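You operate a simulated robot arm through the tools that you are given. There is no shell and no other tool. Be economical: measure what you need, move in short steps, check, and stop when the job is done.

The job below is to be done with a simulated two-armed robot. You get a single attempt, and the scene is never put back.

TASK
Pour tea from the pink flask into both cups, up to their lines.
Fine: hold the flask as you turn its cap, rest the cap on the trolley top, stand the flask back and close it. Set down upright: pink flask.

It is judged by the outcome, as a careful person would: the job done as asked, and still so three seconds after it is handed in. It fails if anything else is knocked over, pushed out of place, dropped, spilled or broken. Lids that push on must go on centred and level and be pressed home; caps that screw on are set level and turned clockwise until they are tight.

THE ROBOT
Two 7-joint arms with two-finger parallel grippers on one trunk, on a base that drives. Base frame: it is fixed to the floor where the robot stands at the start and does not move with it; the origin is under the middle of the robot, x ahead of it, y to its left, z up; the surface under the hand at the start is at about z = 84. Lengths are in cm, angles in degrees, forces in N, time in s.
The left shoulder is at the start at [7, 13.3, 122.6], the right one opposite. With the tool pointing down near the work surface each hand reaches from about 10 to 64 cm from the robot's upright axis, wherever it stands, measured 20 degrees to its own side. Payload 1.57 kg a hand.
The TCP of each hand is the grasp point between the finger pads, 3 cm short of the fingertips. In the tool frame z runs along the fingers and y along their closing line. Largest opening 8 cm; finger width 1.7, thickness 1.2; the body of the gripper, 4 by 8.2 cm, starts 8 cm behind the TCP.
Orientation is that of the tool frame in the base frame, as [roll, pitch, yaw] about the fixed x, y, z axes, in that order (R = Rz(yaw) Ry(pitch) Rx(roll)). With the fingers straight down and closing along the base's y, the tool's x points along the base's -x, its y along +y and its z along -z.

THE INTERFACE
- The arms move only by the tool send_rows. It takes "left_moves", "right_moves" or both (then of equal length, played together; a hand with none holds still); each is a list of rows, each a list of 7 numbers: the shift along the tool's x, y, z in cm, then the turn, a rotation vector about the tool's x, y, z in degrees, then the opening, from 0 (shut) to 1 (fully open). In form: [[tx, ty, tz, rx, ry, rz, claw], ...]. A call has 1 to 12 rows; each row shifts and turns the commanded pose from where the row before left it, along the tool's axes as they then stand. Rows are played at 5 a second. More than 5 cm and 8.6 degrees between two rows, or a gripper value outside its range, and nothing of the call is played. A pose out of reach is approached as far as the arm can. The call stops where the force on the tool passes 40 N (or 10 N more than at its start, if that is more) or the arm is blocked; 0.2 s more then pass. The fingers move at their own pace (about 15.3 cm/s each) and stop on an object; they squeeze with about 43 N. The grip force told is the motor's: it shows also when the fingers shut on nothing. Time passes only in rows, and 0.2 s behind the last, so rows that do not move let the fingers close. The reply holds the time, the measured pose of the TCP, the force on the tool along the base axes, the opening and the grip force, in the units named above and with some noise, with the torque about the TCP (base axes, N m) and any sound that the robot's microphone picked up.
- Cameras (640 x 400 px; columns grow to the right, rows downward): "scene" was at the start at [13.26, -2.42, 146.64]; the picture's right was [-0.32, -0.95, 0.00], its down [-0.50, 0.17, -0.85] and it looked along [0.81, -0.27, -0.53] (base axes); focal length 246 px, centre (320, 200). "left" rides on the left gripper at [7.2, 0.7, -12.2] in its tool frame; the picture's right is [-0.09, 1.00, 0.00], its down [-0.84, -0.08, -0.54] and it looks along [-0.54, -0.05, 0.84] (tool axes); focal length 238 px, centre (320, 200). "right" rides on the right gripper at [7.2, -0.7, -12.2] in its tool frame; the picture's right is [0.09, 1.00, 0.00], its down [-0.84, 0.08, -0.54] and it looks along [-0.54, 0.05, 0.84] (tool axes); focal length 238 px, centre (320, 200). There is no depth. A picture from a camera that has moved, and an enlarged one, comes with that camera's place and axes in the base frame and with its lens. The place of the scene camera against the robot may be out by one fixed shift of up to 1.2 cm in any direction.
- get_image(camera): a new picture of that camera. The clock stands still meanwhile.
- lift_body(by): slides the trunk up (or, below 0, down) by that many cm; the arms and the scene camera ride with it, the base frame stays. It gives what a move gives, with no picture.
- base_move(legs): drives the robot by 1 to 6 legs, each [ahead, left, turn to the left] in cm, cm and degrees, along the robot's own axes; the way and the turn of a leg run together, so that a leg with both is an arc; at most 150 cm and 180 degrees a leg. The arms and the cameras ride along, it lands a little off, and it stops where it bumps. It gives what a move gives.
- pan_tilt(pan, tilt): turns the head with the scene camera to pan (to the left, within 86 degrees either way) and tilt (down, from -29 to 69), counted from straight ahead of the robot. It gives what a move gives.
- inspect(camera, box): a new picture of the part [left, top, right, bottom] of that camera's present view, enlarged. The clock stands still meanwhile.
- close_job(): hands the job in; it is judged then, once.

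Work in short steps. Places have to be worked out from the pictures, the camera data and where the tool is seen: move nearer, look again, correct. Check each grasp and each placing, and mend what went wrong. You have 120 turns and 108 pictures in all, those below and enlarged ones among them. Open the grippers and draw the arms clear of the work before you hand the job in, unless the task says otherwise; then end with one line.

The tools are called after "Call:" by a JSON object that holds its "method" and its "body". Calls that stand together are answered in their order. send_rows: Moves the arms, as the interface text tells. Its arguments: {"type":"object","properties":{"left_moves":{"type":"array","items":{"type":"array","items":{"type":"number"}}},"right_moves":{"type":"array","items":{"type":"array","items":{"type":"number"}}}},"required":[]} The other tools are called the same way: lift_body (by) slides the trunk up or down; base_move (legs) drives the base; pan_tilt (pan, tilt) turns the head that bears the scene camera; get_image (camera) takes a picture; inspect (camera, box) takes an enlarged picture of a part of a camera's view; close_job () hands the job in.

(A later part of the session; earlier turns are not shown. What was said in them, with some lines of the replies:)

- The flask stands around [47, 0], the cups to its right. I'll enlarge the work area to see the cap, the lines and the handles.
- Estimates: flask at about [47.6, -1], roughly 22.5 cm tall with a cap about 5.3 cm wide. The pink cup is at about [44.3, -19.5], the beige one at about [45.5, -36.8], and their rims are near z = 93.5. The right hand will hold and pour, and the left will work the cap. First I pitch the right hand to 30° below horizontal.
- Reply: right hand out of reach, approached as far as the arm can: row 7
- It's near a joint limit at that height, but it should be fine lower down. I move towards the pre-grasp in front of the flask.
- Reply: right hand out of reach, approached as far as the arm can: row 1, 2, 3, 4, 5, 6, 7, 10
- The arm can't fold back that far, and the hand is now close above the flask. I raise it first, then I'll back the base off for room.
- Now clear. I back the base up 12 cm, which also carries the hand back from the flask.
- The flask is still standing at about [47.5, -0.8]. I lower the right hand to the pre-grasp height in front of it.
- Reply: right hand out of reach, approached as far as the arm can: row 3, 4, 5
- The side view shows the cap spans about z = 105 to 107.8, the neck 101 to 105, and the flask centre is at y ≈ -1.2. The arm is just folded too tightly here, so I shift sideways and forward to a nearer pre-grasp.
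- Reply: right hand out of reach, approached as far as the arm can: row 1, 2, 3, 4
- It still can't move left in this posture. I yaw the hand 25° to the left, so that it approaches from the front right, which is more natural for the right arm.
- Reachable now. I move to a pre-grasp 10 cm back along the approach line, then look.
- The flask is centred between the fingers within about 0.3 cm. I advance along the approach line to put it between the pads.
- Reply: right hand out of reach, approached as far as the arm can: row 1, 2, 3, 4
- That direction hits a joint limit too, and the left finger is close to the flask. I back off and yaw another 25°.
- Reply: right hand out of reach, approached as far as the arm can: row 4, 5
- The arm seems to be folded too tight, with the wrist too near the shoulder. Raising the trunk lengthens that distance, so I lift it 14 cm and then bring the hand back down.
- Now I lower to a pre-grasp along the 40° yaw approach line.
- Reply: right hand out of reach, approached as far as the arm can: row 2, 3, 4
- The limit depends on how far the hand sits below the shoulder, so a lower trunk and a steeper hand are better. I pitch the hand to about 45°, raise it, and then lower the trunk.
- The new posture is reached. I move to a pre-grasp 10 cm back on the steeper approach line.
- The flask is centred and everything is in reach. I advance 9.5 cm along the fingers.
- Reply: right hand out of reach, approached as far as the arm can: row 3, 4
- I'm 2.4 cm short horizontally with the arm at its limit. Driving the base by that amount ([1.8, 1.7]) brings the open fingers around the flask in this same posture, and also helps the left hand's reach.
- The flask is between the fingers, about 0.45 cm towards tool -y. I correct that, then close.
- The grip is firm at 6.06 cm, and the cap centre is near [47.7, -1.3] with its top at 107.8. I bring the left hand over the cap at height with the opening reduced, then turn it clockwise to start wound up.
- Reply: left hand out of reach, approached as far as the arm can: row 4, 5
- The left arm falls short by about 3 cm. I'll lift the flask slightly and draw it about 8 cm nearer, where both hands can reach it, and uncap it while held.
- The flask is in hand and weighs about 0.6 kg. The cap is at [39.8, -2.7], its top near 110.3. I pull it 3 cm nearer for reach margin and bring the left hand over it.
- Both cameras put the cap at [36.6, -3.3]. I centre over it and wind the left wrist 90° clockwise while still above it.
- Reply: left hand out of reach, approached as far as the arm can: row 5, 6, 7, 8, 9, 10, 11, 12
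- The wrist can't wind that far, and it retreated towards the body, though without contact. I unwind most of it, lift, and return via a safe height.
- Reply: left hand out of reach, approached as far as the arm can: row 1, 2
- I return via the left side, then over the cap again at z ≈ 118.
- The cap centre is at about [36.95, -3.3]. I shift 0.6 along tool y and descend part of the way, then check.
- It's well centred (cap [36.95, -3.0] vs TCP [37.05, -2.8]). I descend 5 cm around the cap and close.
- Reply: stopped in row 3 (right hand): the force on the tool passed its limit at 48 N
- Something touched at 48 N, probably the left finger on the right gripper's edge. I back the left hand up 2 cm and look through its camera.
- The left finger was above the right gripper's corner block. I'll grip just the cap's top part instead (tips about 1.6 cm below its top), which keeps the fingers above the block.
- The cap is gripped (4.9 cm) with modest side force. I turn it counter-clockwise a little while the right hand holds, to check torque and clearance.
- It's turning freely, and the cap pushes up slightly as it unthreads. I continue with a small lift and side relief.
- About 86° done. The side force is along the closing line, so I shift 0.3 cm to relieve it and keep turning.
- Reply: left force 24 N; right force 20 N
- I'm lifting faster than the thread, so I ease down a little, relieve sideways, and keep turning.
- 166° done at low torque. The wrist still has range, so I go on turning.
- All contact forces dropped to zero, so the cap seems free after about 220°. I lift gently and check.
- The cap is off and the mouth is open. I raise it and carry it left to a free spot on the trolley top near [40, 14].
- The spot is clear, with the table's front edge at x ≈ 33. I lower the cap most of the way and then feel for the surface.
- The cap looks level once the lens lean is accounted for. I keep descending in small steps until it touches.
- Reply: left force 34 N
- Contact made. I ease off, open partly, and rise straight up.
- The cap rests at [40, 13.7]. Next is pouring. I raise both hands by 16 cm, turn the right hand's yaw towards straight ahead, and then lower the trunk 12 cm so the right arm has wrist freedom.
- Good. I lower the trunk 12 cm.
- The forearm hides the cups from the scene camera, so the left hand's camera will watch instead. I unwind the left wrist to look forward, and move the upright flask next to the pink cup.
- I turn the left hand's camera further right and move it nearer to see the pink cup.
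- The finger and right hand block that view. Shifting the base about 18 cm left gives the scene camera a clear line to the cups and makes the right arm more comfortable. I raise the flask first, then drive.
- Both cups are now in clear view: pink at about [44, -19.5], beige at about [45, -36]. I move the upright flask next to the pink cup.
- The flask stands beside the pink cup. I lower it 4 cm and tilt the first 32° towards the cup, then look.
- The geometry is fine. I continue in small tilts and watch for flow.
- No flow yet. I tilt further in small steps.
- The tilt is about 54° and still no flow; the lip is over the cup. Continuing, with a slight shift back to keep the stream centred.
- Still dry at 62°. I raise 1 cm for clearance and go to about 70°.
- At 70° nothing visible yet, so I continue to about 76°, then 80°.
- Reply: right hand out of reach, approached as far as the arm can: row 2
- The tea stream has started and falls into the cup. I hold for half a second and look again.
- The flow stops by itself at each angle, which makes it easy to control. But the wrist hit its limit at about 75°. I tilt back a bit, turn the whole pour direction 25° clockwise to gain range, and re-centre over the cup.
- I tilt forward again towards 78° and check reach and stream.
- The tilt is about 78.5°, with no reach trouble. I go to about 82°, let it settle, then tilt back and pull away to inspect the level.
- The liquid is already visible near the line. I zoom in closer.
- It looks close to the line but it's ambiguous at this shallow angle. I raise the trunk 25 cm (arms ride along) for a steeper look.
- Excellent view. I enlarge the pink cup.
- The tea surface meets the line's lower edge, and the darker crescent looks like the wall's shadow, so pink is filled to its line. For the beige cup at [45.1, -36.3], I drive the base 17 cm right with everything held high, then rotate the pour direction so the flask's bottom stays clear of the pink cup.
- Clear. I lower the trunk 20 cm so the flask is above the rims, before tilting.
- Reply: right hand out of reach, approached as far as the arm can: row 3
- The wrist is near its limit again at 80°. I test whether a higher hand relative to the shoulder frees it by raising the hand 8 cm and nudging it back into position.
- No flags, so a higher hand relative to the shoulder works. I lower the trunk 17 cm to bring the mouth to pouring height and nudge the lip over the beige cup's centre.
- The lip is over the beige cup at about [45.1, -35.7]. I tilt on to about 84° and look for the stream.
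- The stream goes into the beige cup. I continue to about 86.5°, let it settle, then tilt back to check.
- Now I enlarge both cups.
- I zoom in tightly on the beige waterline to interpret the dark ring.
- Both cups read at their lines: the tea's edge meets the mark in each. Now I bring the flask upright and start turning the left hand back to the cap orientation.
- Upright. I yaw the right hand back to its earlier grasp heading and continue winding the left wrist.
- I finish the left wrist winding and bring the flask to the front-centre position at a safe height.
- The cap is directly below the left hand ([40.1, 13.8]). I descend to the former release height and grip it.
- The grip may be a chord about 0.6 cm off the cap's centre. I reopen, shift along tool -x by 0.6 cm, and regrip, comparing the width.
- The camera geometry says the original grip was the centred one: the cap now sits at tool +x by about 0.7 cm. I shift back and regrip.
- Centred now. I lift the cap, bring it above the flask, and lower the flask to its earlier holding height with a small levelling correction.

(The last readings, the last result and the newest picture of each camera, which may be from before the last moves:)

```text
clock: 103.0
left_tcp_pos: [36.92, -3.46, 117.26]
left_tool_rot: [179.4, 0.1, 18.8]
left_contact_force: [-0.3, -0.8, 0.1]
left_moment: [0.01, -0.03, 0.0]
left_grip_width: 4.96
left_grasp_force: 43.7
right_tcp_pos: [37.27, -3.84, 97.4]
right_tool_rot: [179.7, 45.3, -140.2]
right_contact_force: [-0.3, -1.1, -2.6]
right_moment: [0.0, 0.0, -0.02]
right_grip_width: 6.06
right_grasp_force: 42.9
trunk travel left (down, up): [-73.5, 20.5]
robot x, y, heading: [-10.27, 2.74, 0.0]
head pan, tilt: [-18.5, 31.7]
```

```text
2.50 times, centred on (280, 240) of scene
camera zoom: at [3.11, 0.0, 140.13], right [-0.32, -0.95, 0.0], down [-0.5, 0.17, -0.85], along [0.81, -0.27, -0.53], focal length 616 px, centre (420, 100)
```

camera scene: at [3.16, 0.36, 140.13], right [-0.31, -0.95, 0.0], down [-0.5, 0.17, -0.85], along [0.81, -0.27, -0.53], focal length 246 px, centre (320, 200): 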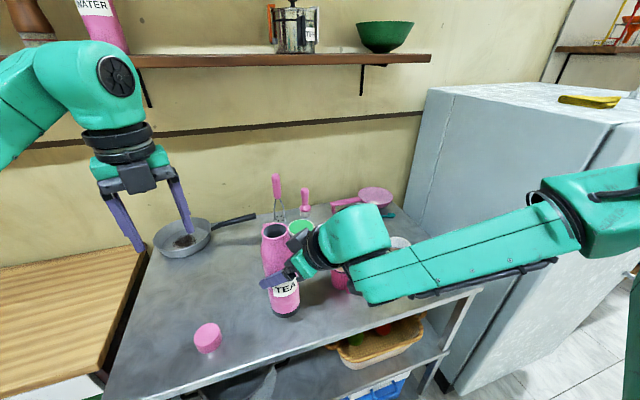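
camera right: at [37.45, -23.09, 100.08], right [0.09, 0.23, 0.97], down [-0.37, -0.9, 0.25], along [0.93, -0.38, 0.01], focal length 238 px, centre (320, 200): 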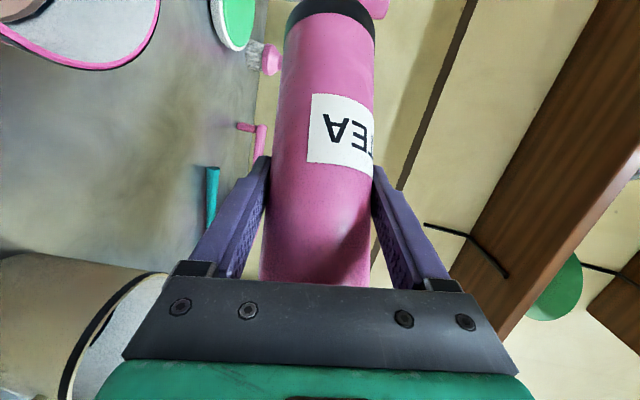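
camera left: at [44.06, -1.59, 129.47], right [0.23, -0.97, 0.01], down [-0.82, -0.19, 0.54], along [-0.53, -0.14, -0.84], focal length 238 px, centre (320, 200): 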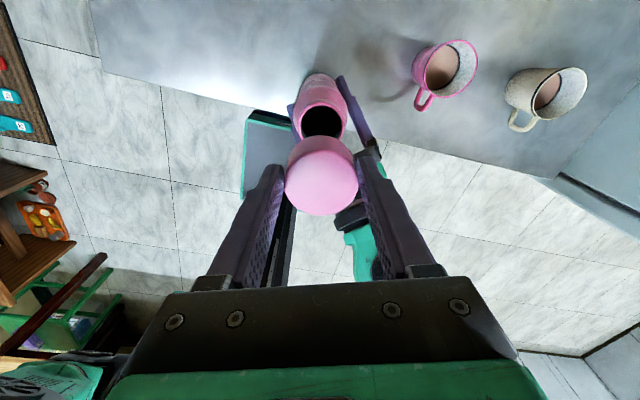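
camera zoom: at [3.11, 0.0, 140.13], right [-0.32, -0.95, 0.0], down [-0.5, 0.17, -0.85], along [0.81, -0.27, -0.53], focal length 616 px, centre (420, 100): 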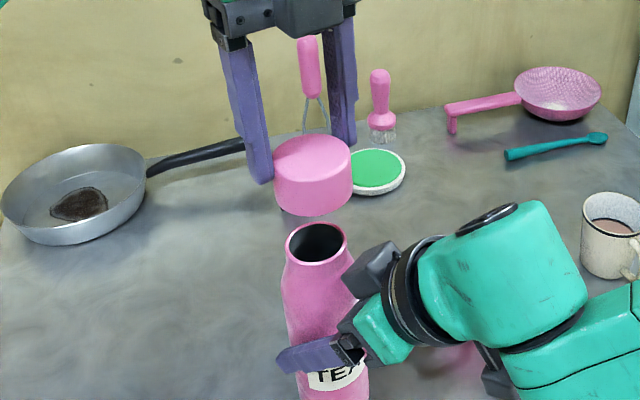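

Comparing both cameras, the mouth is about 1 cm further in +x than the cap axis. I shift by that and descend to just above the mouth for a finer check.

Call:
{"method": "send_rows", "body": {"left_moves": [[0.87, 0.4, 1.5, 0, 0, 0, 0], [0, 0, 1.6, 0, 0, 0, 0]]}}

Call:
{"method": "inspect", "body": {"camera": "left", "box": [240, 60, 400, 220]}}

Call:
{"method": "inspect", "body": {"camera": "scene", "box": [240, 190, 320, 260]}}

```text
clock: 103.6
left_tcp_pos: [38.14, -3.33, 114.23]
left_tool_rot: [179.3, 0.0, 18.8]
left_contact_force: [-1.4, 0.0, -1.1]
left_moment: [0.03, 0.02, -0.02]
left_grip_width: 4.95
left_grasp_force: 42.7
right_tcp_pos: [37.32, -3.69, 97.37]
right_tool_rot: [179.9, 45.0, -140.1]
right_contact_force: [0.5, 0.1, -2.0]
right_moment: [0.0, 0.04, -0.01]
right_grip_width: 6.03
right_grasp_force: 43.0
trunk travel left (down, up): [-73.5, 20.5]
robot x, y, heading: [-10.18, 2.58, 0.2]
head pan, tilt: [-18.5, 31.7]
```

```text
2.50 times, centred on (320, 140) of left
camera zoom: at [45.1, -1.51, 126.34], right [0.23, -0.97, 0.01], down [-0.82, -0.19, 0.54], along [-0.53, -0.14, -0.84], focal length 596 px, centre (320, 350)
```

zoom: 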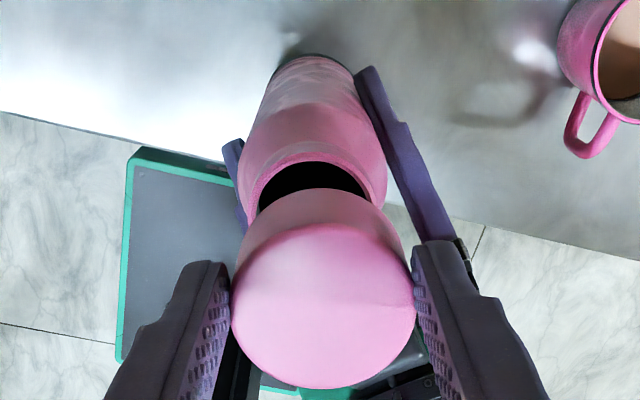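

```text
5.71 times, centred on (280, 225) of scene
camera zoom: at [3.22, 0.29, 140.13], right [-0.32, -0.95, 0.0], down [-0.5, 0.17, -0.85], along [0.81, -0.27, -0.53], focal length 1408 px, centre (549, 57)
```

zoom: 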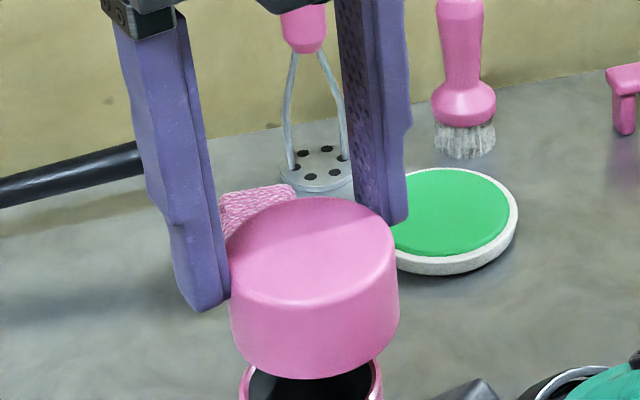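

The mouth is about 0.3 cm further +y, otherwise aligned. I shift and lower gently until the cap seats on the thread.

Call:
{"method": "send_rows", "body": {"left_moves": [[0.14, -0.31, 0, 0, 0, 0, 0], [0, 0, 1, 0, 0, 0, 0], [0, 0, 0.9, 0, 0, 0, 0], [0, 0, 0.4, 0, 0, 0, 0]]}}

Call:
{"method": "inspect", "body": {"camera": "scene", "box": [240, 200, 320, 270]}}

```text
clock: 104.6
left_tcp_pos: [37.97, -2.91, 111.98]
left_tool_rot: [179.2, 0.1, 18.8]
left_contact_force: [-0.2, 1.0, 0.3]
left_moment: [-0.01, 0.0, 0.0]
left_grip_width: 4.95
left_grasp_force: 42.8
right_tcp_pos: [37.3, -3.48, 97.32]
right_tool_rot: [179.8, 45.0, -140.0]
right_contact_force: [-0.1, 0.4, -2.4]
right_moment: [-0.02, 0.03, 0.03]
right_grip_width: 6.02
right_grasp_force: 43.1
trunk travel left (down, up): [-73.5, 20.5]
robot x, y, heading: [-10.31, 2.82, 0.2]
head pan, tilt: [-18.5, 31.7]
```

```text
5.71 times, centred on (280, 235) of scene
camera zoom: at [3.19, 0.33, 140.13], right [-0.31, -0.95, 0.0], down [-0.5, 0.17, -0.85], along [0.81, -0.27, -0.53], focal length 1408 px, centre (549, 0)
```

zoom: 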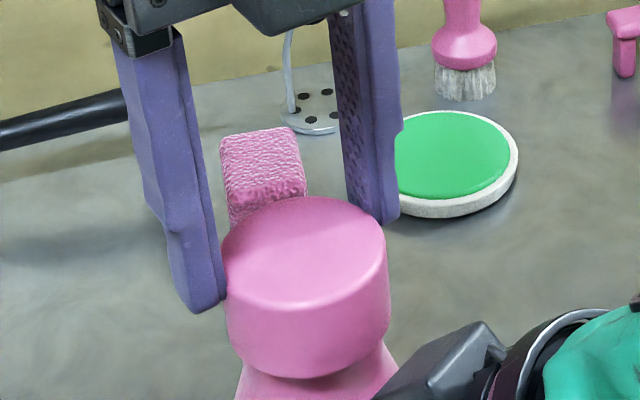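

Aligned, with no contact yet. I lower a further 0.5 cm in small steps.

Call:
{"method": "send_rows", "body": {"left_moves": [[0, 0, 0.25, 0, 0, 0, 0], [0, 0, 0.25, 0, 0, 0, 0]]}}

```text
clock: 105.2
left_tcp_pos: [38.04, -2.8, 111.48]
left_tool_rot: [179.3, 0.1, 18.8]
left_contact_force: [-0.1, -0.3, -0.1]
left_moment: [-0.01, -0.02, -0.01]
left_grip_width: 4.96
left_grasp_force: 43.0
right_tcp_pos: [37.28, -3.63, 97.36]
right_tool_rot: [179.7, 45.0, -140.0]
right_contact_force: [0.5, 0.0, -2.6]
right_moment: [0.0, 0.01, -0.01]
right_grip_width: 6.02
right_grasp_force: 42.6
trunk travel left (down, up): [-73.5, 20.5]
robot x, y, heading: [-10.27, 2.7, 0.1]
head pan, tilt: [-18.5, 31.7]
```

Still free, so I continue down slightly.

Call:
{"method": "send_rows", "body": {"left_moves": [[0, 0, 0.2, 0, 0, 0, 0], [0, 0, 0.2, 0, 0, 0, 0]]}}

```text
clock: 105.8
left_tcp_pos: [37.99, -2.9, 111.07]
left_tool_rot: [179.1, 0.1, 18.8]
left_contact_force: [-0.2, 0.0, 8.3]
left_moment: [-0.07, 0.2, 0.02]
left_grip_width: 4.96
left_grasp_force: 42.6
right_tcp_pos: [37.23, -3.53, 97.19]
right_tool_rot: [179.8, 44.9, -140.0]
right_contact_force: [-0.1, -0.6, -10.8]
right_moment: [-0.03, -0.12, 0.03]
right_grip_width: 6.02
right_grasp_force: 42.8
trunk travel left (down, up): [-73.5, 20.5]
robot x, y, heading: [-10.53, 2.93, 0.1]
head pan, tilt: [-18.5, 31.7]
```

The cap touches with 8 N. I begin turning clockwise with a slight downward feed.

Call:
{"method": "send_rows", "body": {"left_moves": [[0, 0, 0.01, 0, 0, 8, 0], [0, 0, 0.01, 0, 0, 8, 0], [0, 0, 0.01, 0, 0, 8, 0], [0, 0, 0.01, 0, 0, 8, 0], [0, 0, 0.01, 0, 0, 8, 0], [0, 0, 0.01, 0, 0, 8, 0], [0, 0, 0.01, 0, 0, 8, 0]]}}

```text
clock: 107.4
left_tcp_pos: [38.03, -3.07, 111.08]
left_tool_rot: [179.5, -0.7, -37.4]
left_contact_force: [-0.4, -3.8, 24.7]
left_moment: [-0.28, 0.41, 0.05]
left_grip_width: 4.98
left_grasp_force: 42.8
right_tcp_pos: [37.28, -3.54, 97.19]
right_tool_rot: [179.8, 44.8, -140.1]
right_contact_force: [0.5, 5.6, -27.3]
right_moment: [-0.7, -0.12, -0.03]
right_grip_width: 6.04
right_grasp_force: 43.3
trunk travel left (down, up): [-73.5, 20.5]
robot x, y, heading: [-9.97, 2.85, 0.2]
head pan, tilt: [-18.5, 31.7]
```

Vertical force rose to 25 N with no descent, so I keep turning without extra feed and watch force and torque.

Call:
{"method": "send_rows", "body": {"left_moves": [[0, 0, 0, 0, 0, 8, 0], [0, 0, 0, 0, 0, 8, 0], [0, 0, 0, 0, 0, 8, 0], [0, 0, 0, 0, 0, 8, 0], [0, 0, 0, 0, 0, 8, 0]]}}

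Call:
{"method": "inspect", "body": {"camera": "scene", "box": [240, 200, 320, 270]}}

```text
clock: 108.6
left_tcp_pos: [38.08, -2.76, 111.08]
left_tool_rot: [179.9, -0.7, -77.4]
left_contact_force: [-1.3, -2.7, 23.6]
left_moment: [-0.07, 0.34, 0.07]
left_grip_width: 4.96
left_grasp_force: 43.0
right_tcp_pos: [37.26, -3.54, 97.26]
right_tool_rot: [179.8, 44.9, -140.2]
right_contact_force: [0.4, 1.8, -26.6]
right_moment: [-0.46, -0.05, -0.07]
right_grip_width: 6.02
right_grasp_force: 43.3
trunk travel left (down, up): [-73.5, 20.5]
robot x, y, heading: [-10.11, 2.95, 0.2]
head pan, tilt: [-18.5, 31.7]
```

```text
5.71 times, centred on (280, 235) of scene
camera zoom: at [3.18, 0.34, 140.13], right [-0.31, -0.95, 0.0], down [-0.5, 0.17, -0.85], along [0.81, -0.27, -0.53], focal length 1408 px, centre (549, 0)
```

zoom: 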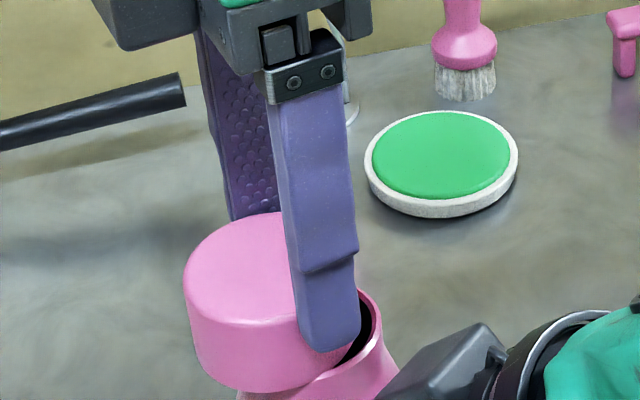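

The cap has swung off the neck: it sits about 0.7 cm off the turning axis along tool -x, so it orbited. I lift it clear, unwind, and take it back to the table to regrip it centred.

Call:
{"method": "send_rows", "body": {"left_moves": [[0, 0, -1.5, 0, 0, 0, 0], [0, 0, -2, 0, 0, 0, 0], [0, 0, 0, 0, 0, -8, 0], [0, 0, 0, 0, 0, -8, 0], [0, 0, 0, 0, 0, -8, 0], [0, 0, 0, 0, 0, -8, 0], [0, 0, 0, 0, 0, -8, 0], [0, 0, 0, 0, 0, -8, 0], [0, 0, 0, 0, 0, -8, 0], [0, 0, 0, 0, 0, -8, 0], [0, 0, 0, 0, 0, -8, 0], [0, 0, 0, 0, 0, -8, 0]]}}

Call:
{"method": "send_rows", "body": {"left_moves": [[0, 0, 0, 0, 0, -8, 0], [0, 0, 0, 0, 0, -8, 0], [2.1, -3.9, 0, 0, 0, 0, 0], [2.1, -3.9, 0, 0, 0, 0, 0], [2.1, -3.9, 0, 0, 0, 0, 0], [2.1, -3.9, 0, 0, 0, 0, 0], [0, 0, 4.5, 0, 0, 0, 0], [0, 0, 4.5, 0, 0, 0, 0], [0, 0, 4.5, 0, 0, 0, 0], [0, 0, 4.5, 0, 0, 0, 0]]}}

Call:
{"method": "inspect", "body": {"camera": "scene", "box": [130, 230, 290, 370]}}

```text
clock: 111.2
left_tcp_pos: [37.91, -2.78, 114.63]
left_tool_rot: [179.3, -0.1, 3.0]
left_contact_force: [-0.6, -1.0, -0.6]
left_moment: [0.02, 0.0, 0.01]
left_grip_width: 4.95
left_grasp_force: 43.3
right_tcp_pos: [37.27, -3.56, 97.32]
right_tool_rot: [179.9, 45.0, -140.1]
right_contact_force: [-0.5, 0.1, -2.6]
right_moment: [0.03, 0.0, 0.02]
right_grip_width: 6.04
right_grasp_force: 43.4
trunk travel left (down, up): [-73.5, 20.5]
robot x, y, heading: [-10.24, 3.03, 0.0]
head pan, tilt: [-18.5, 31.7]
```

```text
clock: 113.4
left_tcp_pos: [41.2, 14.52, 96.23]
left_tool_rot: [179.3, 0.0, 18.8]
left_contact_force: [0.3, -0.1, -0.5]
left_moment: [-0.06, 0.03, -0.02]
left_grip_width: 4.96
left_grasp_force: 42.6
right_tcp_pos: [37.38, -3.56, 97.36]
right_tool_rot: [179.8, 45.1, -140.1]
right_contact_force: [-0.1, -0.5, -3.4]
right_moment: [0.0, 0.01, -0.01]
right_grip_width: 6.03
right_grasp_force: 43.2
trunk travel left (down, up): [-73.5, 20.5]
robot x, y, heading: [-10.09, 2.73, 0.0]
head pan, tilt: [-18.5, 31.7]
```

```text
2.86 times, centred on (210, 300) of scene
camera zoom: at [3.3, 0.36, 140.12], right [-0.31, -0.95, 0.0], down [-0.5, 0.17, -0.85], along [0.81, -0.27, -0.53], focal length 704 px, centre (634, -86)
```

zoom: 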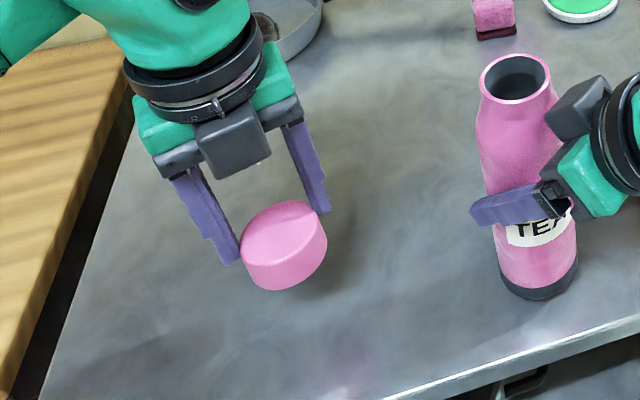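

The cap indeed protrudes towards tool -x. I lower it to the table.

Call:
{"method": "send_rows", "body": {"left_moves": [[0, 0, 3.5, 0, 0, 0, 0], [0, 0, 3.2, 0, 0, 0, 0], [0, 0, 0.3, 0, 0, 0, 0], [0, 0, 0.3, 0, 0, 0, 0]]}}

```text
clock: 114.4
left_tcp_pos: [40.91, 14.16, 88.98]
left_tool_rot: [179.3, 0.0, 18.8]
left_contact_force: [0.3, 0.3, 1.0]
left_moment: [-0.01, 0.01, -0.02]
left_grip_width: 4.96
left_grasp_force: 42.7
right_tcp_pos: [37.26, -3.49, 97.26]
right_tool_rot: [179.9, 45.0, -140.0]
right_contact_force: [1.1, 0.4, -2.4]
right_moment: [-0.01, 0.0, -0.03]
right_grip_width: 6.04
right_grasp_force: 42.6
trunk travel left (down, up): [-73.5, 20.5]
robot x, y, heading: [-10.11, 2.61, 0.0]
head pan, tilt: [-18.5, 31.7]
```

I set it down, open, shift 0.7 cm along tool -x and 0.4 cm deeper, and regrip.

Call:
{"method": "send_rows", "body": {"left_moves": [[0, 0, 0.15, 0, 0, 0, 0], [0, 0, 0, 0, 0, 0, 0.75], [0, 0, 0, 0, 0, 0, 0.75], [-0.7, 0, 0.4, 0, 0, 0, 0.75], [0, 0, 0, 0, 0, 0, 0.68], [0, 0, 0, 0, 0, 0, 0], [0, 0, 0, 0, 0, 0, 0]]}}

Call:
{"method": "inspect", "body": {"camera": "scene", "box": [165, 280, 245, 350]}}

Call:
{"method": "inspect", "body": {"camera": "left", "box": [240, 80, 400, 240]}}

```text
clock: 116.0
left_tcp_pos: [40.22, 13.95, 88.5]
left_tool_rot: [179.4, 0.2, 18.8]
left_contact_force: [-0.2, 0.3, 0.6]
left_moment: [-0.01, -0.03, -0.02]
left_grip_width: 4.95
left_grasp_force: 43.0
right_tcp_pos: [37.3, -3.52, 97.26]
right_tool_rot: [179.7, 45.0, -140.0]
right_contact_force: [1.0, -0.4, -3.5]
right_moment: [0.01, 0.01, -0.01]
right_grip_width: 6.03
right_grasp_force: 43.1
trunk travel left (down, up): [-73.5, 20.5]
robot x, y, heading: [-10.08, 2.72, -0.2]
head pan, tilt: [-18.5, 31.7]
```

```text
5.71 times, centred on (205, 315) of scene
camera zoom: at [3.18, 0.34, 140.13], right [-0.31, -0.95, 0.0], down [-0.5, 0.17, -0.85], along [0.81, -0.27, -0.53], focal length 1408 px, centre (977, -457)
```

zoom: 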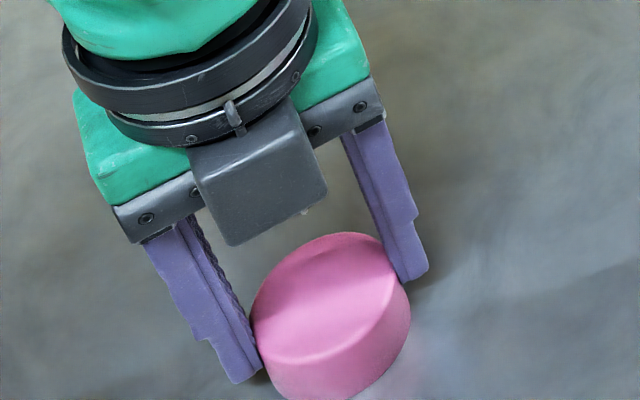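

```text
2.50 times, centred on (320, 160) of left
camera zoom: at [47.44, 15.89, 100.57], right [0.23, -0.97, 0.01], down [-0.82, -0.19, 0.54], along [-0.53, -0.14, -0.84], focal length 596 px, centre (320, 300)
```

zoom: 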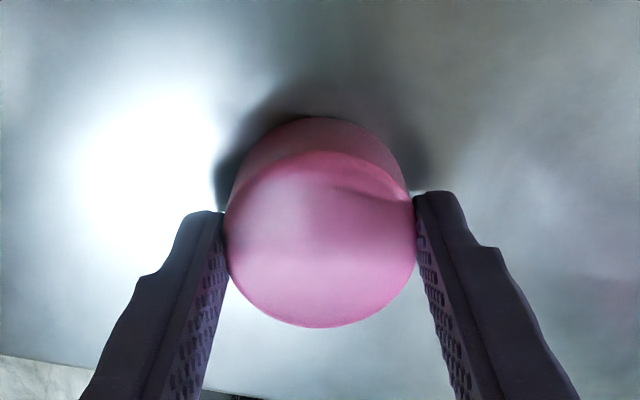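

The width is equal and the projection now shows the cap within about 0.1–0.2 cm of the turning axis. The mouth is at [38.0, -3.0]. I lift and bring the cap above it.

Call:
{"method": "send_rows", "body": {"left_moves": [[0, 0, -4.5, 0, 0, 0, 0], [0, 0, -4.5, 0, 0, 0, 0], [0, 0, -4.5, 0, 0, 0, 0], [0, 0, -4.5, 0, 0, 0, 0], [0, 0, -4.5, 0, 0, 0, 0], [0, 0, -4.5, 0, 0, 0, 0], [-1.93, 3.83, 0, 0, 0, 0, 0], [-1.93, 3.83, 0, 0, 0, 0, 0], [-1.93, 3.83, 0, 0, 0, 0, 0], [-1.93, 3.83, 0, 0, 0, 0, 0], [0, 0, 2, 0, 0, 0, 0]]}}

Call:
{"method": "inspect", "body": {"camera": "left", "box": [240, 60, 400, 220]}}

Call:
{"method": "inspect", "body": {"camera": "scene", "box": [240, 200, 320, 270]}}

```text
clock: 118.4
left_tcp_pos: [37.9, -2.45, 113.64]
left_tool_rot: [179.2, 0.2, 18.8]
left_contact_force: [0.1, 0.1, 0.0]
left_moment: [-0.01, -0.03, 0.02]
left_grip_width: 4.94
left_grasp_force: 43.1
right_tcp_pos: [37.31, -3.42, 97.32]
right_tool_rot: [179.8, 44.9, -140.0]
right_contact_force: [0.1, -0.5, -3.7]
right_moment: [0.0, 0.02, 0.02]
right_grip_width: 6.02
right_grasp_force: 43.4
trunk travel left (down, up): [-73.5, 20.5]
robot x, y, heading: [-10.41, 2.98, -0.1]
head pan, tilt: [-18.5, 31.7]
```

```text
2.50 times, centred on (320, 140) of left
camera zoom: at [45.02, -0.58, 125.67], right [0.23, -0.97, 0.01], down [-0.82, -0.19, 0.54], along [-0.53, -0.14, -0.84], focal length 596 px, centre (320, 350)
```

zoom: 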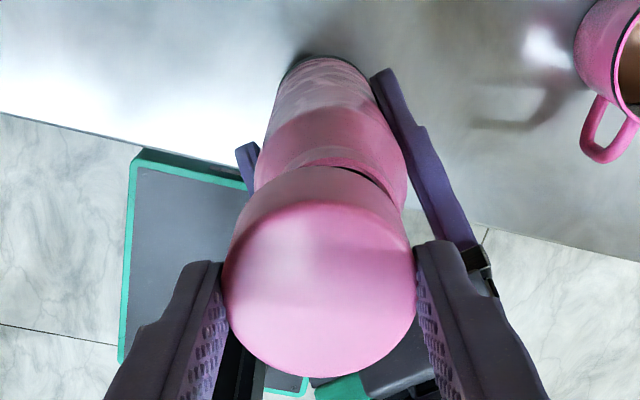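

```text
5.71 times, centred on (280, 235) of scene
camera zoom: at [3.3, 0.51, 140.12], right [-0.31, -0.95, 0.0], down [-0.5, 0.16, -0.85], along [0.81, -0.27, -0.53], focal length 1408 px, centre (549, 0)
```

zoom: 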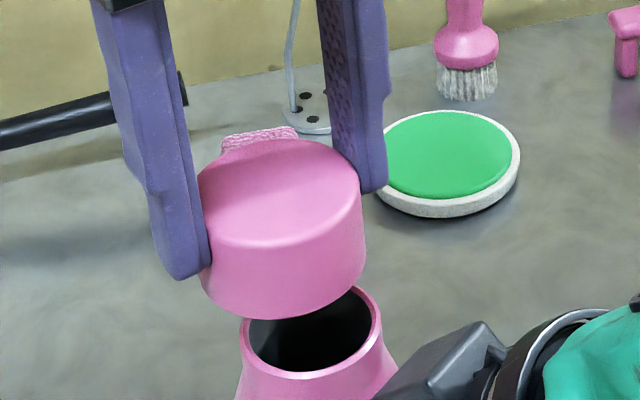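

Calibrating the scene view against the known fingertips, the mouth is near [37.7, -3.1] and the cap at [37.9, -2.45]. I shift by that difference and lower to just above seating.

Call:
{"method": "send_rows", "body": {"left_moves": [[-0.4, 0.55, 0, 0, 0, 0, 0], [0, 0, 1, 0, 0, 0, 0], [0, 0, 0.9, 0, 0, 0, 0], [0, 0, 0, 0, 0, 0, 0]]}}

Call:
{"method": "inspect", "body": {"camera": "scene", "box": [240, 200, 320, 270]}}

Call:
{"method": "inspect", "body": {"camera": "left", "box": [240, 60, 400, 220]}}

```text
clock: 119.4
left_tcp_pos: [37.61, -3.38, 111.77]
left_tool_rot: [179.4, 0.2, 18.8]
left_contact_force: [-0.2, -0.1, -0.7]
left_moment: [0.0, -0.02, -0.01]
left_grip_width: 4.97
left_grasp_force: 43.1
right_tcp_pos: [37.24, -3.61, 97.39]
right_tool_rot: [179.8, 45.1, -140.0]
right_contact_force: [0.3, -0.5, -3.1]
right_moment: [-0.01, 0.0, 0.01]
right_grip_width: 6.04
right_grasp_force: 43.6
trunk travel left (down, up): [-73.5, 20.5]
robot x, y, heading: [-10.21, 2.65, 0.2]
head pan, tilt: [-18.5, 31.7]
```

```text
5.71 times, centred on (280, 235) of scene
camera zoom: at [3.15, 0.29, 140.13], right [-0.31, -0.95, 0.0], down [-0.5, 0.17, -0.85], along [0.81, -0.27, -0.53], focal length 1408 px, centre (549, 0)
```

zoom: 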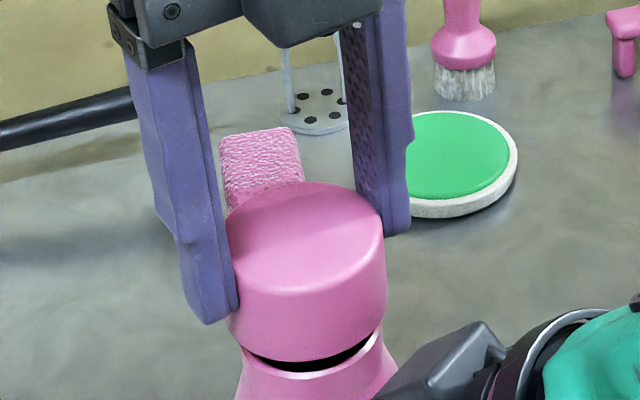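

```text
2.50 times, centred on (320, 140) of left
camera zoom: at [44.74, -1.37, 123.91], right [0.23, -0.97, 0.01], down [-0.82, -0.19, 0.54], along [-0.53, -0.14, -0.84], focal length 596 px, centre (320, 350)
```

zoom: 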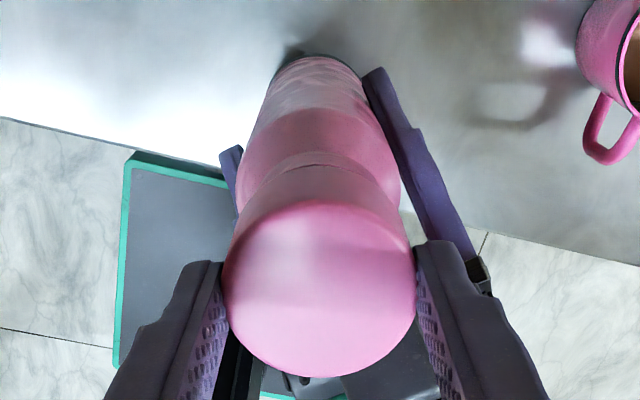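

Laterally aligned, and both views suggest about +0.2 cm in x. I apply that and lower slowly to contact.

Call:
{"method": "send_rows", "body": {"left_moves": [[0.22, 0.07, 0, 0, 0, 0, 0], [0, 0, 0.3, 0, 0, 0, 0], [0, 0, 0.25, 0, 0, 0, 0], [0, 0, 0.2, 0, 0, 0, 0]]}}

```text
clock: 120.4
left_tcp_pos: [38.05, -3.24, 111.12]
left_tool_rot: [179.3, 0.1, 18.7]
left_contact_force: [0.6, 0.5, -0.7]
left_moment: [0.01, -0.01, -0.01]
left_grip_width: 4.95
left_grasp_force: 42.5
right_tcp_pos: [37.22, -3.53, 97.29]
right_tool_rot: [179.8, 45.0, -140.0]
right_contact_force: [0.1, 0.2, -2.6]
right_moment: [0.0, -0.01, 0.01]
right_grip_width: 6.05
right_grasp_force: 42.6
trunk travel left (down, up): [-73.5, 20.5]
robot x, y, heading: [-10.07, 2.45, -0.0]
head pan, tilt: [-18.5, 31.7]
```

No contact yet, near the thread's start height. I turn clockwise with a gentle feed.

Call:
{"method": "send_rows", "body": {"left_moves": [[0, 0, 0.05, 0, 0, 8, 0], [0, 0, 0.05, 0, 0, 8, 0], [0, 0, 0.04, 0, 0, 8, 0], [0, 0, 0.03, 0, 0, 8, 0], [0, 0, 0.03, 0, 0, 8, 0], [0, 0, 0.02, 0, 0, 8, 0]]}}

```text
clock: 121.8
left_tcp_pos: [37.89, -3.3, 110.84]
left_tool_rot: [179.4, -0.3, -29.3]
left_contact_force: [-16.7, 4.0, 1.8]
left_moment: [0.38, 1.25, 0.01]
left_grip_width: 4.95
left_grasp_force: 42.9
right_tcp_pos: [37.38, -3.67, 97.33]
right_tool_rot: [179.8, 45.0, -140.3]
right_contact_force: [17.9, -4.0, -4.0]
right_moment: [0.19, 1.12, -0.06]
right_grip_width: 6.05
right_grasp_force: 42.9
trunk travel left (down, up): [-73.5, 20.5]
robot x, y, heading: [-10.54, 2.52, 0.1]
head pan, tilt: [-18.5, 31.7]
```

A side force of 17 N with little vertical force suggests the thread has engaged. I relieve about 0.25 cm in -x and continue turning with matching feed.

Call:
{"method": "send_rows", "body": {"left_moves": [[-0.24, 0.08, 0, 0, 0, 0, 0], [0, 0, 0.013, 0, 0, 8, 0], [0, 0, 0.013, 0, 0, 8, 0], [0, 0, 0.013, 0, 0, 8, 0], [0, 0, 0.013, 0, 0, 8, 0]]}}

Call:
{"method": "inspect", "body": {"camera": "scene", "box": [240, 200, 320, 270]}}

```text
clock: 123.0
left_tcp_pos: [37.74, -3.19, 110.76]
left_tool_rot: [179.8, -0.8, -61.2]
left_contact_force: [-2.5, 6.1, 1.9]
left_moment: [-0.12, 0.46, 0.03]
left_grip_width: 4.94
left_grasp_force: 42.4
right_tcp_pos: [37.34, -3.53, 97.27]
right_tool_rot: [179.7, 45.1, -140.1]
right_contact_force: [2.8, -6.0, -4.3]
right_moment: [0.99, -0.07, -0.04]
right_grip_width: 6.05
right_grasp_force: 43.1
trunk travel left (down, up): [-73.5, 20.5]
robot x, y, heading: [-10.07, 2.68, -0.0]
head pan, tilt: [-18.5, 31.7]
```

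```text
5.71 times, centred on (280, 235) of scene
camera zoom: at [3.19, 0.33, 140.13], right [-0.31, -0.95, 0.0], down [-0.5, 0.17, -0.85], along [0.81, -0.27, -0.53], focal length 1408 px, centre (549, 0)
```

zoom: 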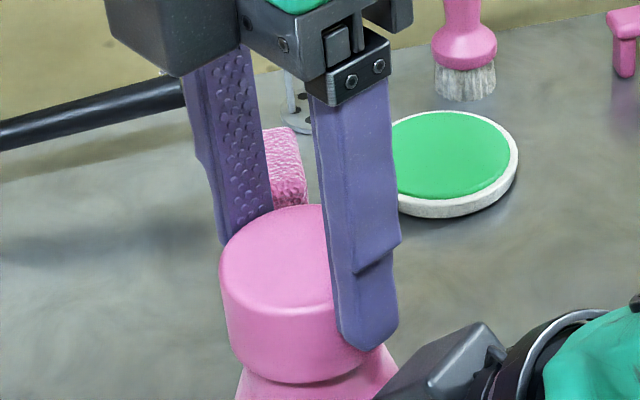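

The cap is centred and threading. I continue clockwise and watch for rising torque.

Call:
{"method": "send_rows", "body": {"left_moves": [[-0.08, -0.05, 0.012, 0, 0, 8, 0], [0, 0, 0.012, 0, 0, 8, 0], [0, 0, 0.012, 0, 0, 8, 0], [0, 0, 0.012, 0, 0, 8, 0], [0, 0, 0.012, 0, 0, 8, 0], [0, 0, 0.012, 0, 0, 8, 0], [0, 0, 0.012, 0, 0, 8, 0]]}}

```text
clock: 124.6
left_tcp_pos: [37.61, -3.11, 110.77]
left_tool_rot: [-179.5, -0.7, -117.5]
left_contact_force: [-4.1, -10.8, 3.6]
left_moment: [-0.66, 0.6, -0.05]
left_grip_width: 4.95
left_grasp_force: 43.2
right_tcp_pos: [37.35, -3.47, 97.41]
right_tool_rot: [179.9, 45.0, -139.9]
right_contact_force: [5.1, 10.9, -6.6]
right_moment: [-0.87, 0.03, 0.05]
right_grip_width: 6.04
right_grasp_force: 42.8
trunk travel left (down, up): [-73.5, 20.5]
robot x, y, heading: [-10.15, 2.7, 0.2]
head pan, tilt: [-18.5, 31.7]
```

136° so far, torque still low. I relieve the side force and continue.

Call:
{"method": "send_rows", "body": {"left_moves": [[0.2, -0.03, 0.012, 0, 0, 8, 0], [0, 0, 0.012, 0, 0, 8, 0], [0, 0, 0.012, 0, 0, 8, 0], [0, 0, 0.012, 0, 0, 8, 0], [0, 0, 0.012, 0, 0, 8, 0], [0, 0, 0.012, 0, 0, 8, 0], [0, 0, 0.012, 0, 0, 8, 0]]}}

```text
clock: 126.2
left_tcp_pos: [37.64, -3.3, 110.65]
left_tool_rot: [-179.4, 0.1, -173.4]
left_contact_force: [1.5, 8.5, 5.1]
left_moment: [0.25, 0.36, 0.06]
left_grip_width: 4.94
left_grasp_force: 42.8
right_tcp_pos: [37.27, -3.6, 97.29]
right_tool_rot: [179.8, 45.0, -140.2]
right_contact_force: [0.3, -8.0, -7.6]
right_moment: [0.72, -0.41, -0.08]
right_grip_width: 6.07
right_grasp_force: 43.1
trunk travel left (down, up): [-73.5, 20.5]
robot x, y, heading: [-10.24, 3.04, 0.3]
head pan, tilt: [-18.5, 31.7]
```

192°. I turn the remaining 30° to the wrist's clockwise end, checking torque.

Call:
{"method": "send_rows", "body": {"left_moves": [[0, 0.12, 0.012, 0, 0, 7.5, 0], [0, 0, 0.012, 0, 0, 7.5, 0], [0, 0, 0.012, 0, 0, 7.5, 0], [0, 0, 0.012, 0, 0, 7.5, 0]]}}

```text
clock: 127.2
left_tcp_pos: [37.7, -3.25, 110.54]
left_tool_rot: [-179.3, 0.4, 156.8]
left_contact_force: [3.2, 0.6, -1.1]
left_moment: [0.1, -0.38, 0.98]
left_grip_width: 4.97
left_grasp_force: 43.4
right_tcp_pos: [37.18, -3.47, 97.36]
right_tool_rot: [179.9, 45.2, -140.0]
right_contact_force: [-4.0, -0.5, -2.9]
right_moment: [-0.04, -0.14, -0.95]
right_grip_width: 6.1
right_grasp_force: 42.9
trunk travel left (down, up): [-73.5, 20.5]
robot x, y, heading: [-10.0, 2.67, 0.1]
head pan, tilt: [-18.5, 31.7]
```

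Torque jumped to about 1 N·m, so the cap is tightening. One more small turn confirms it.

Call:
{"method": "send_rows", "body": {"left_moves": [[0, 0, 0, 0, 0, 5, 0], [0, 0, 0, 0, 0, 0, 0]]}}

Call:
{"method": "inspect", "body": {"camera": "scene", "box": [240, 200, 320, 270]}}

```text
clock: 127.8
left_tcp_pos: [37.61, -3.11, 110.57]
left_tool_rot: [-179.5, 0.3, 151.8]
left_contact_force: [7.8, 5.5, -5.0]
left_moment: [0.22, -0.77, 0.28]
left_grip_width: 4.98
left_grasp_force: 43.2
right_tcp_pos: [37.33, -3.54, 97.33]
right_tool_rot: [179.9, 45.2, -139.8]
right_contact_force: [-8.3, -5.0, 1.4]
right_moment: [0.41, -0.24, -0.25]
right_grip_width: 6.07
right_grasp_force: 43.4
trunk travel left (down, up): [-73.5, 20.5]
robot x, y, heading: [-10.21, 2.73, 0.1]
head pan, tilt: [-18.5, 31.7]
```

```text
5.71 times, centred on (280, 235) of scene
camera zoom: at [3.18, 0.34, 140.13], right [-0.31, -0.95, 0.0], down [-0.5, 0.17, -0.85], along [0.81, -0.27, -0.53], focal length 1408 px, centre (549, 0)
```

zoom: 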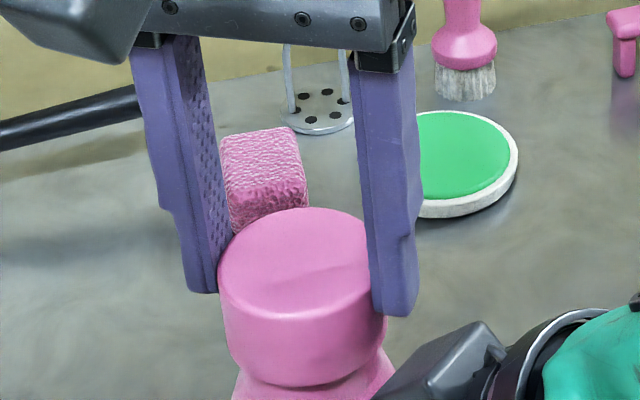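

The fingers slipped after peaking at 1 N·m, so the cap is tight and flush. I release it and draw the left hand up and away.

Call:
{"method": "send_rows", "body": {"left_moves": [[0, 0, 0, 0, 0, 0, 0.75], [0, 0, 0, 0, 0, 0, 0.75], [0, 0, -2, 0, 0, 0, 0.75], [0, 0, -4, 0, 0, 0, 0.75], [1.4, 3.5, 0, 0, 0, 0, 0.75], [1.4, 3.5, 0, 0, 0, 0, 0.75], [1.4, 3.5, 0, 0, 0, 0, 0.75], [1.4, 3.5, 0, 0, 0, 0, 0.75]]}}

Call:
{"method": "get_image", "body": {"camera": "scene"}}

```text
clock: 129.6
left_tcp_pos: [38.93, 11.82, 116.24]
left_tool_rot: [-179.2, 0.6, 151.9]
left_contact_force: [0.4, 0.0, -0.2]
left_moment: [-0.03, -0.05, 0.01]
left_grip_width: 5.99
left_grasp_force: 0.1
left hand out of reach, approached as far as the arm can: row 8
right_tcp_pos: [37.34, -3.39, 97.34]
right_tool_rot: [179.9, 45.2, -139.8]
right_contact_force: [0.2, -0.1, -2.6]
right_moment: [-0.02, 0.04, -0.01]
right_grip_width: 6.04
right_grasp_force: 43.2
trunk travel left (down, up): [-73.5, 20.5]
robot x, y, heading: [-10.28, 2.64, -0.0]
head pan, tilt: [-18.5, 31.7]
```

```text
8 pictures are left
camera scene: at [3.21, 0.62, 140.13], right [-0.31, -0.95, 0.0], down [-0.5, 0.16, -0.85], along [0.81, -0.27, -0.53], focal length 246 px, centre (320, 200)
```

scene: 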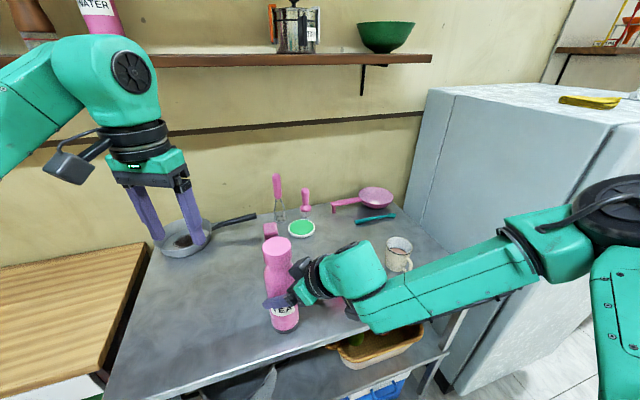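

The flask is closed. I move it forward to its original spot at about [47.7, -1.6], still slightly above the table.

Call:
{"method": "send_rows", "body": {"right_moves": [[-2.14, -1.79, 2.14, 0, 0, 0, 0], [-2.14, -1.79, 2.14, 0, 0, 0, 0], [-2.14, -1.79, 2.14, 0, 0, 0, 0], [0.6, 0, 0.6, 0, 0, 0, 0]]}}

```text
clock: 130.6
left_tcp_pos: [38.92, 11.61, 116.28]
left_tool_rot: [-179.6, 0.5, 151.9]
left_contact_force: [0.6, -0.7, 0.4]
left_moment: [0.03, 0.03, 0.0]
left_grip_width: 6.01
left_grasp_force: 0.0
right_tcp_pos: [47.64, -1.91, 96.44]
right_tool_rot: [179.8, 45.1, -140.1]
right_contact_force: [-0.1, -0.4, -3.2]
right_moment: [-0.02, 0.02, 0.01]
right_grip_width: 6.09
right_grasp_force: 42.7
trunk travel left (down, up): [-73.5, 20.5]
robot x, y, heading: [-10.25, 2.7, 0.0]
head pan, tilt: [-18.5, 31.7]
```

All in reach. I lower in small steps until the bottom touches.

Call:
{"method": "send_rows", "body": {"right_moves": [[0.3, 0, 0.3, 0, 0, 0, 0], [0.2, 0, 0.2, 0, 0, 0, 0], [0.15, 0, 0.15, 0, 0, 0, 0]]}}

Call:
{"method": "inspect", "body": {"camera": "scene", "box": [220, 210, 320, 310]}}

```text
clock: 131.4
left_tcp_pos: [38.87, 11.66, 116.37]
left_tool_rot: [-179.5, 0.5, 151.9]
left_contact_force: [-0.2, 0.0, -0.2]
left_moment: [0.0, -0.03, -0.01]
left_grip_width: 6.0
left_grasp_force: 0.1
right_tcp_pos: [47.57, -1.82, 95.7]
right_tool_rot: [180.0, 45.3, -140.0]
right_contact_force: [1.4, -1.5, 4.5]
right_moment: [-0.17, 0.0, 0.04]
right_grip_width: 6.04
right_grasp_force: 43.6
trunk travel left (down, up): [-73.5, 20.5]
robot x, y, heading: [-9.88, 2.67, -0.1]
head pan, tilt: [-18.5, 31.7]
```

```text
4.00 times, centred on (270, 260) of scene
camera zoom: at [3.1, 0.33, 140.15], right [-0.31, -0.95, 0.0], down [-0.5, 0.17, -0.85], along [0.81, -0.27, -0.53], focal length 986 px, centre (520, -40)
```

zoom: 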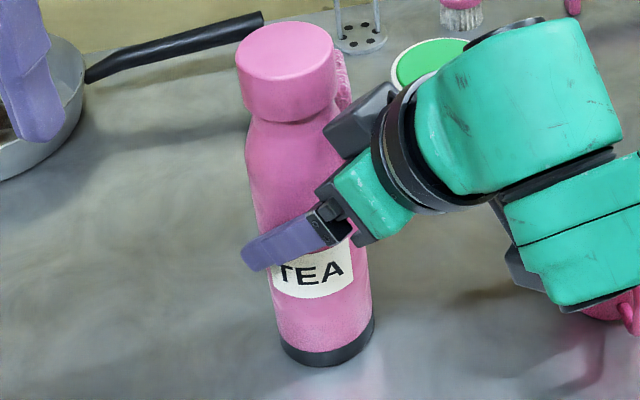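

The flask touches down, upright. I open the right gripper gradually and check that it stays standing.

Call:
{"method": "send_rows", "body": {"right_moves": [[0.07, 0, 0.07, 0, 0, 0, 0], [0, 0, 0, 0, 0, 0, 0.77], [0, 0, 0, 0, 0, 0, 0.8], [0, 0, 0, 0, 0, 0, 0.9], [0, 0, 0, 0, 0, 0, 1], [0, 0, 0, 0, 0, 0, 1]]}}

Call:
{"method": "get_image", "body": {"camera": "right"}}

```text
clock: 132.8
left_tcp_pos: [38.69, 11.54, 116.27]
left_tool_rot: [-179.3, 0.6, 152.0]
left_contact_force: [0.8, 0.2, 0.5]
left_moment: [0.02, -0.02, -0.02]
left_grip_width: 6.02
left_grasp_force: 0.1
right_tcp_pos: [47.56, -1.94, 95.52]
right_tool_rot: [179.9, 45.1, -140.0]
right_contact_force: [0.1, 0.8, 0.7]
right_moment: [0.04, 0.01, 0.03]
right_grip_width: 8.02
right_grasp_force: 0.0
trunk travel left (down, up): [-73.5, 20.5]
robot x, y, heading: [-10.03, 2.61, 0.3]
head pan, tilt: [-18.5, 31.7]
```

```text
6 pictures are left
camera right: at [37.46, -11.12, 98.95], right [-0.69, 0.72, -0.06], down [0.11, 0.19, 0.98], along [0.71, 0.67, -0.21], focal length 238 px, centre (320, 200)
```

right: 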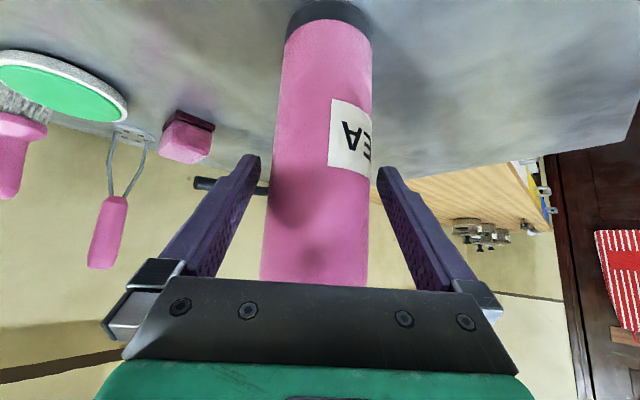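

The flask stands free between the open fingers. I retreat along the approach line and then raise the hand.

Call:
{"method": "send_rows", "body": {"right_moves": [[0, 0, -2.5, 0, 0, 0, 1], [0, 0, -2.5, 0, 0, 0, 1], [0, 0, -2.5, 0, 0, 0, 1], [0, 0, -2.5, 0, 0, 0, 1], [-3, 0, -3, 0, 0, 0, 1], [-3, 0, -3, 0, 0, 0, 1], [0, -4, 0, 0, 0, 0, 1]], "left_moves": [[0, 0, 0, 0, 0, 0, 1], [0, 0, 0, 0, 0, 0, 1], [0, 0, 0, 0, 0, 0, 1], [0, 0, 0, 0, 0, 0, 1], [0, 0, 0, 0, 0, 0, 1], [0, 0, 0, 0, 0, 0, 1], [0, 0, 0, 0, 0, 0, 1]]}}

Call:
{"method": "base_move", "body": {"legs": [[-12, 0, 0]]}}

Call:
{"method": "get_image", "body": {"camera": "scene"}}

```text
clock: 134.4
left_tcp_pos: [39.06, 11.57, 116.15]
left_tool_rot: [-179.5, 0.3, 151.9]
left_contact_force: [0.2, -0.1, -0.1]
left_moment: [0.01, 0.03, 0.01]
left_grip_width: 8.0
left_grasp_force: 0.0
right_tcp_pos: [45.18, -9.42, 111.15]
right_tool_rot: [179.7, 45.0, -140.1]
right_contact_force: [0.8, -0.4, 0.5]
right_moment: [0.02, 0.04, -0.02]
right_grip_width: 7.98
right_grasp_force: 0.0
trunk travel left (down, up): [-73.5, 20.5]
robot x, y, heading: [-9.99, 2.68, 0.1]
head pan, tilt: [-18.5, 31.7]
```

```text
clock: 135.7
left_tcp_pos: [26.61, 11.75, 116.09]
left_tool_rot: [-179.4, 0.5, 152.0]
left_contact_force: [-0.2, -0.3, -0.2]
left_moment: [0.0, 0.02, 0.0]
left_grip_width: 8.01
left_grasp_force: 0.1
right_tcp_pos: [33.08, -9.39, 111.19]
right_tool_rot: [179.8, 45.0, -140.0]
right_contact_force: [0.4, -0.4, -0.2]
right_moment: [-0.01, -0.01, -0.01]
right_grip_width: 8.0
right_grasp_force: 0.1
trunk travel left (down, up): [-73.5, 20.5]
robot x, y, heading: [-22.23, 2.53, 0.2]
head pan, tilt: [-18.5, 31.7]
```

```text
5 pictures are left
camera scene: at [-8.89, 0.33, 140.11], right [-0.31, -0.95, 0.0], down [-0.5, 0.16, -0.85], along [0.81, -0.27, -0.53], focal length 246 px, centre (320, 200)
```

scene: 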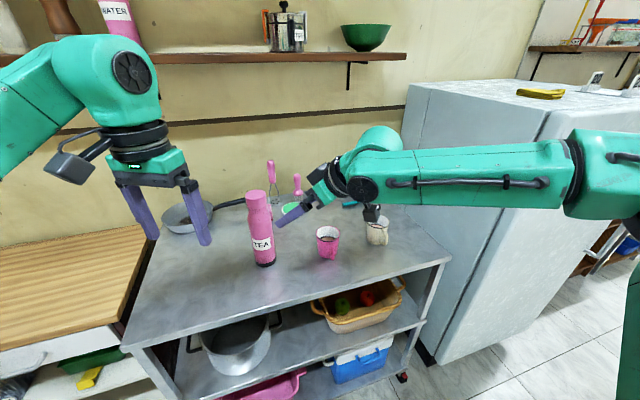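

Everything stands and the hands are clear. One last close look at the flask, the cups and the table.

Call:
{"method": "inspect", "body": {"camera": "scene", "box": [225, 180, 405, 290]}}

```text
3.56 times, centred on (315, 235) of scene
camera zoom: at [-8.89, 0.33, 140.11], right [-0.31, -0.95, 0.0], down [-0.5, 0.16, -0.85], along [0.81, -0.27, -0.53], focal length 876 px, centre (338, 76)
```

zoom: 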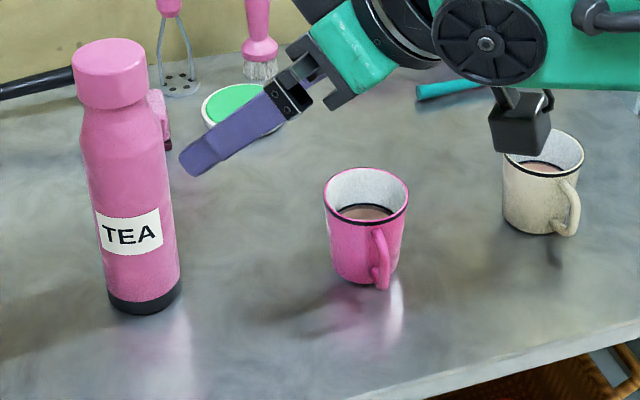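

The flask is upright and closed with its cap level, both cups are filled, there are no spills, and both grippers are open and clear. I hand the job in.

Call:
{"method": "close_job", "body": {}}

```text
The job is handed in.
```

I poured tea into both cups to about their lines, screwed the cap back on until it resisted at about 1 N·m, and stood the pink flask upright near where it started. Nothing looked spilled or knocked over in the last picture.
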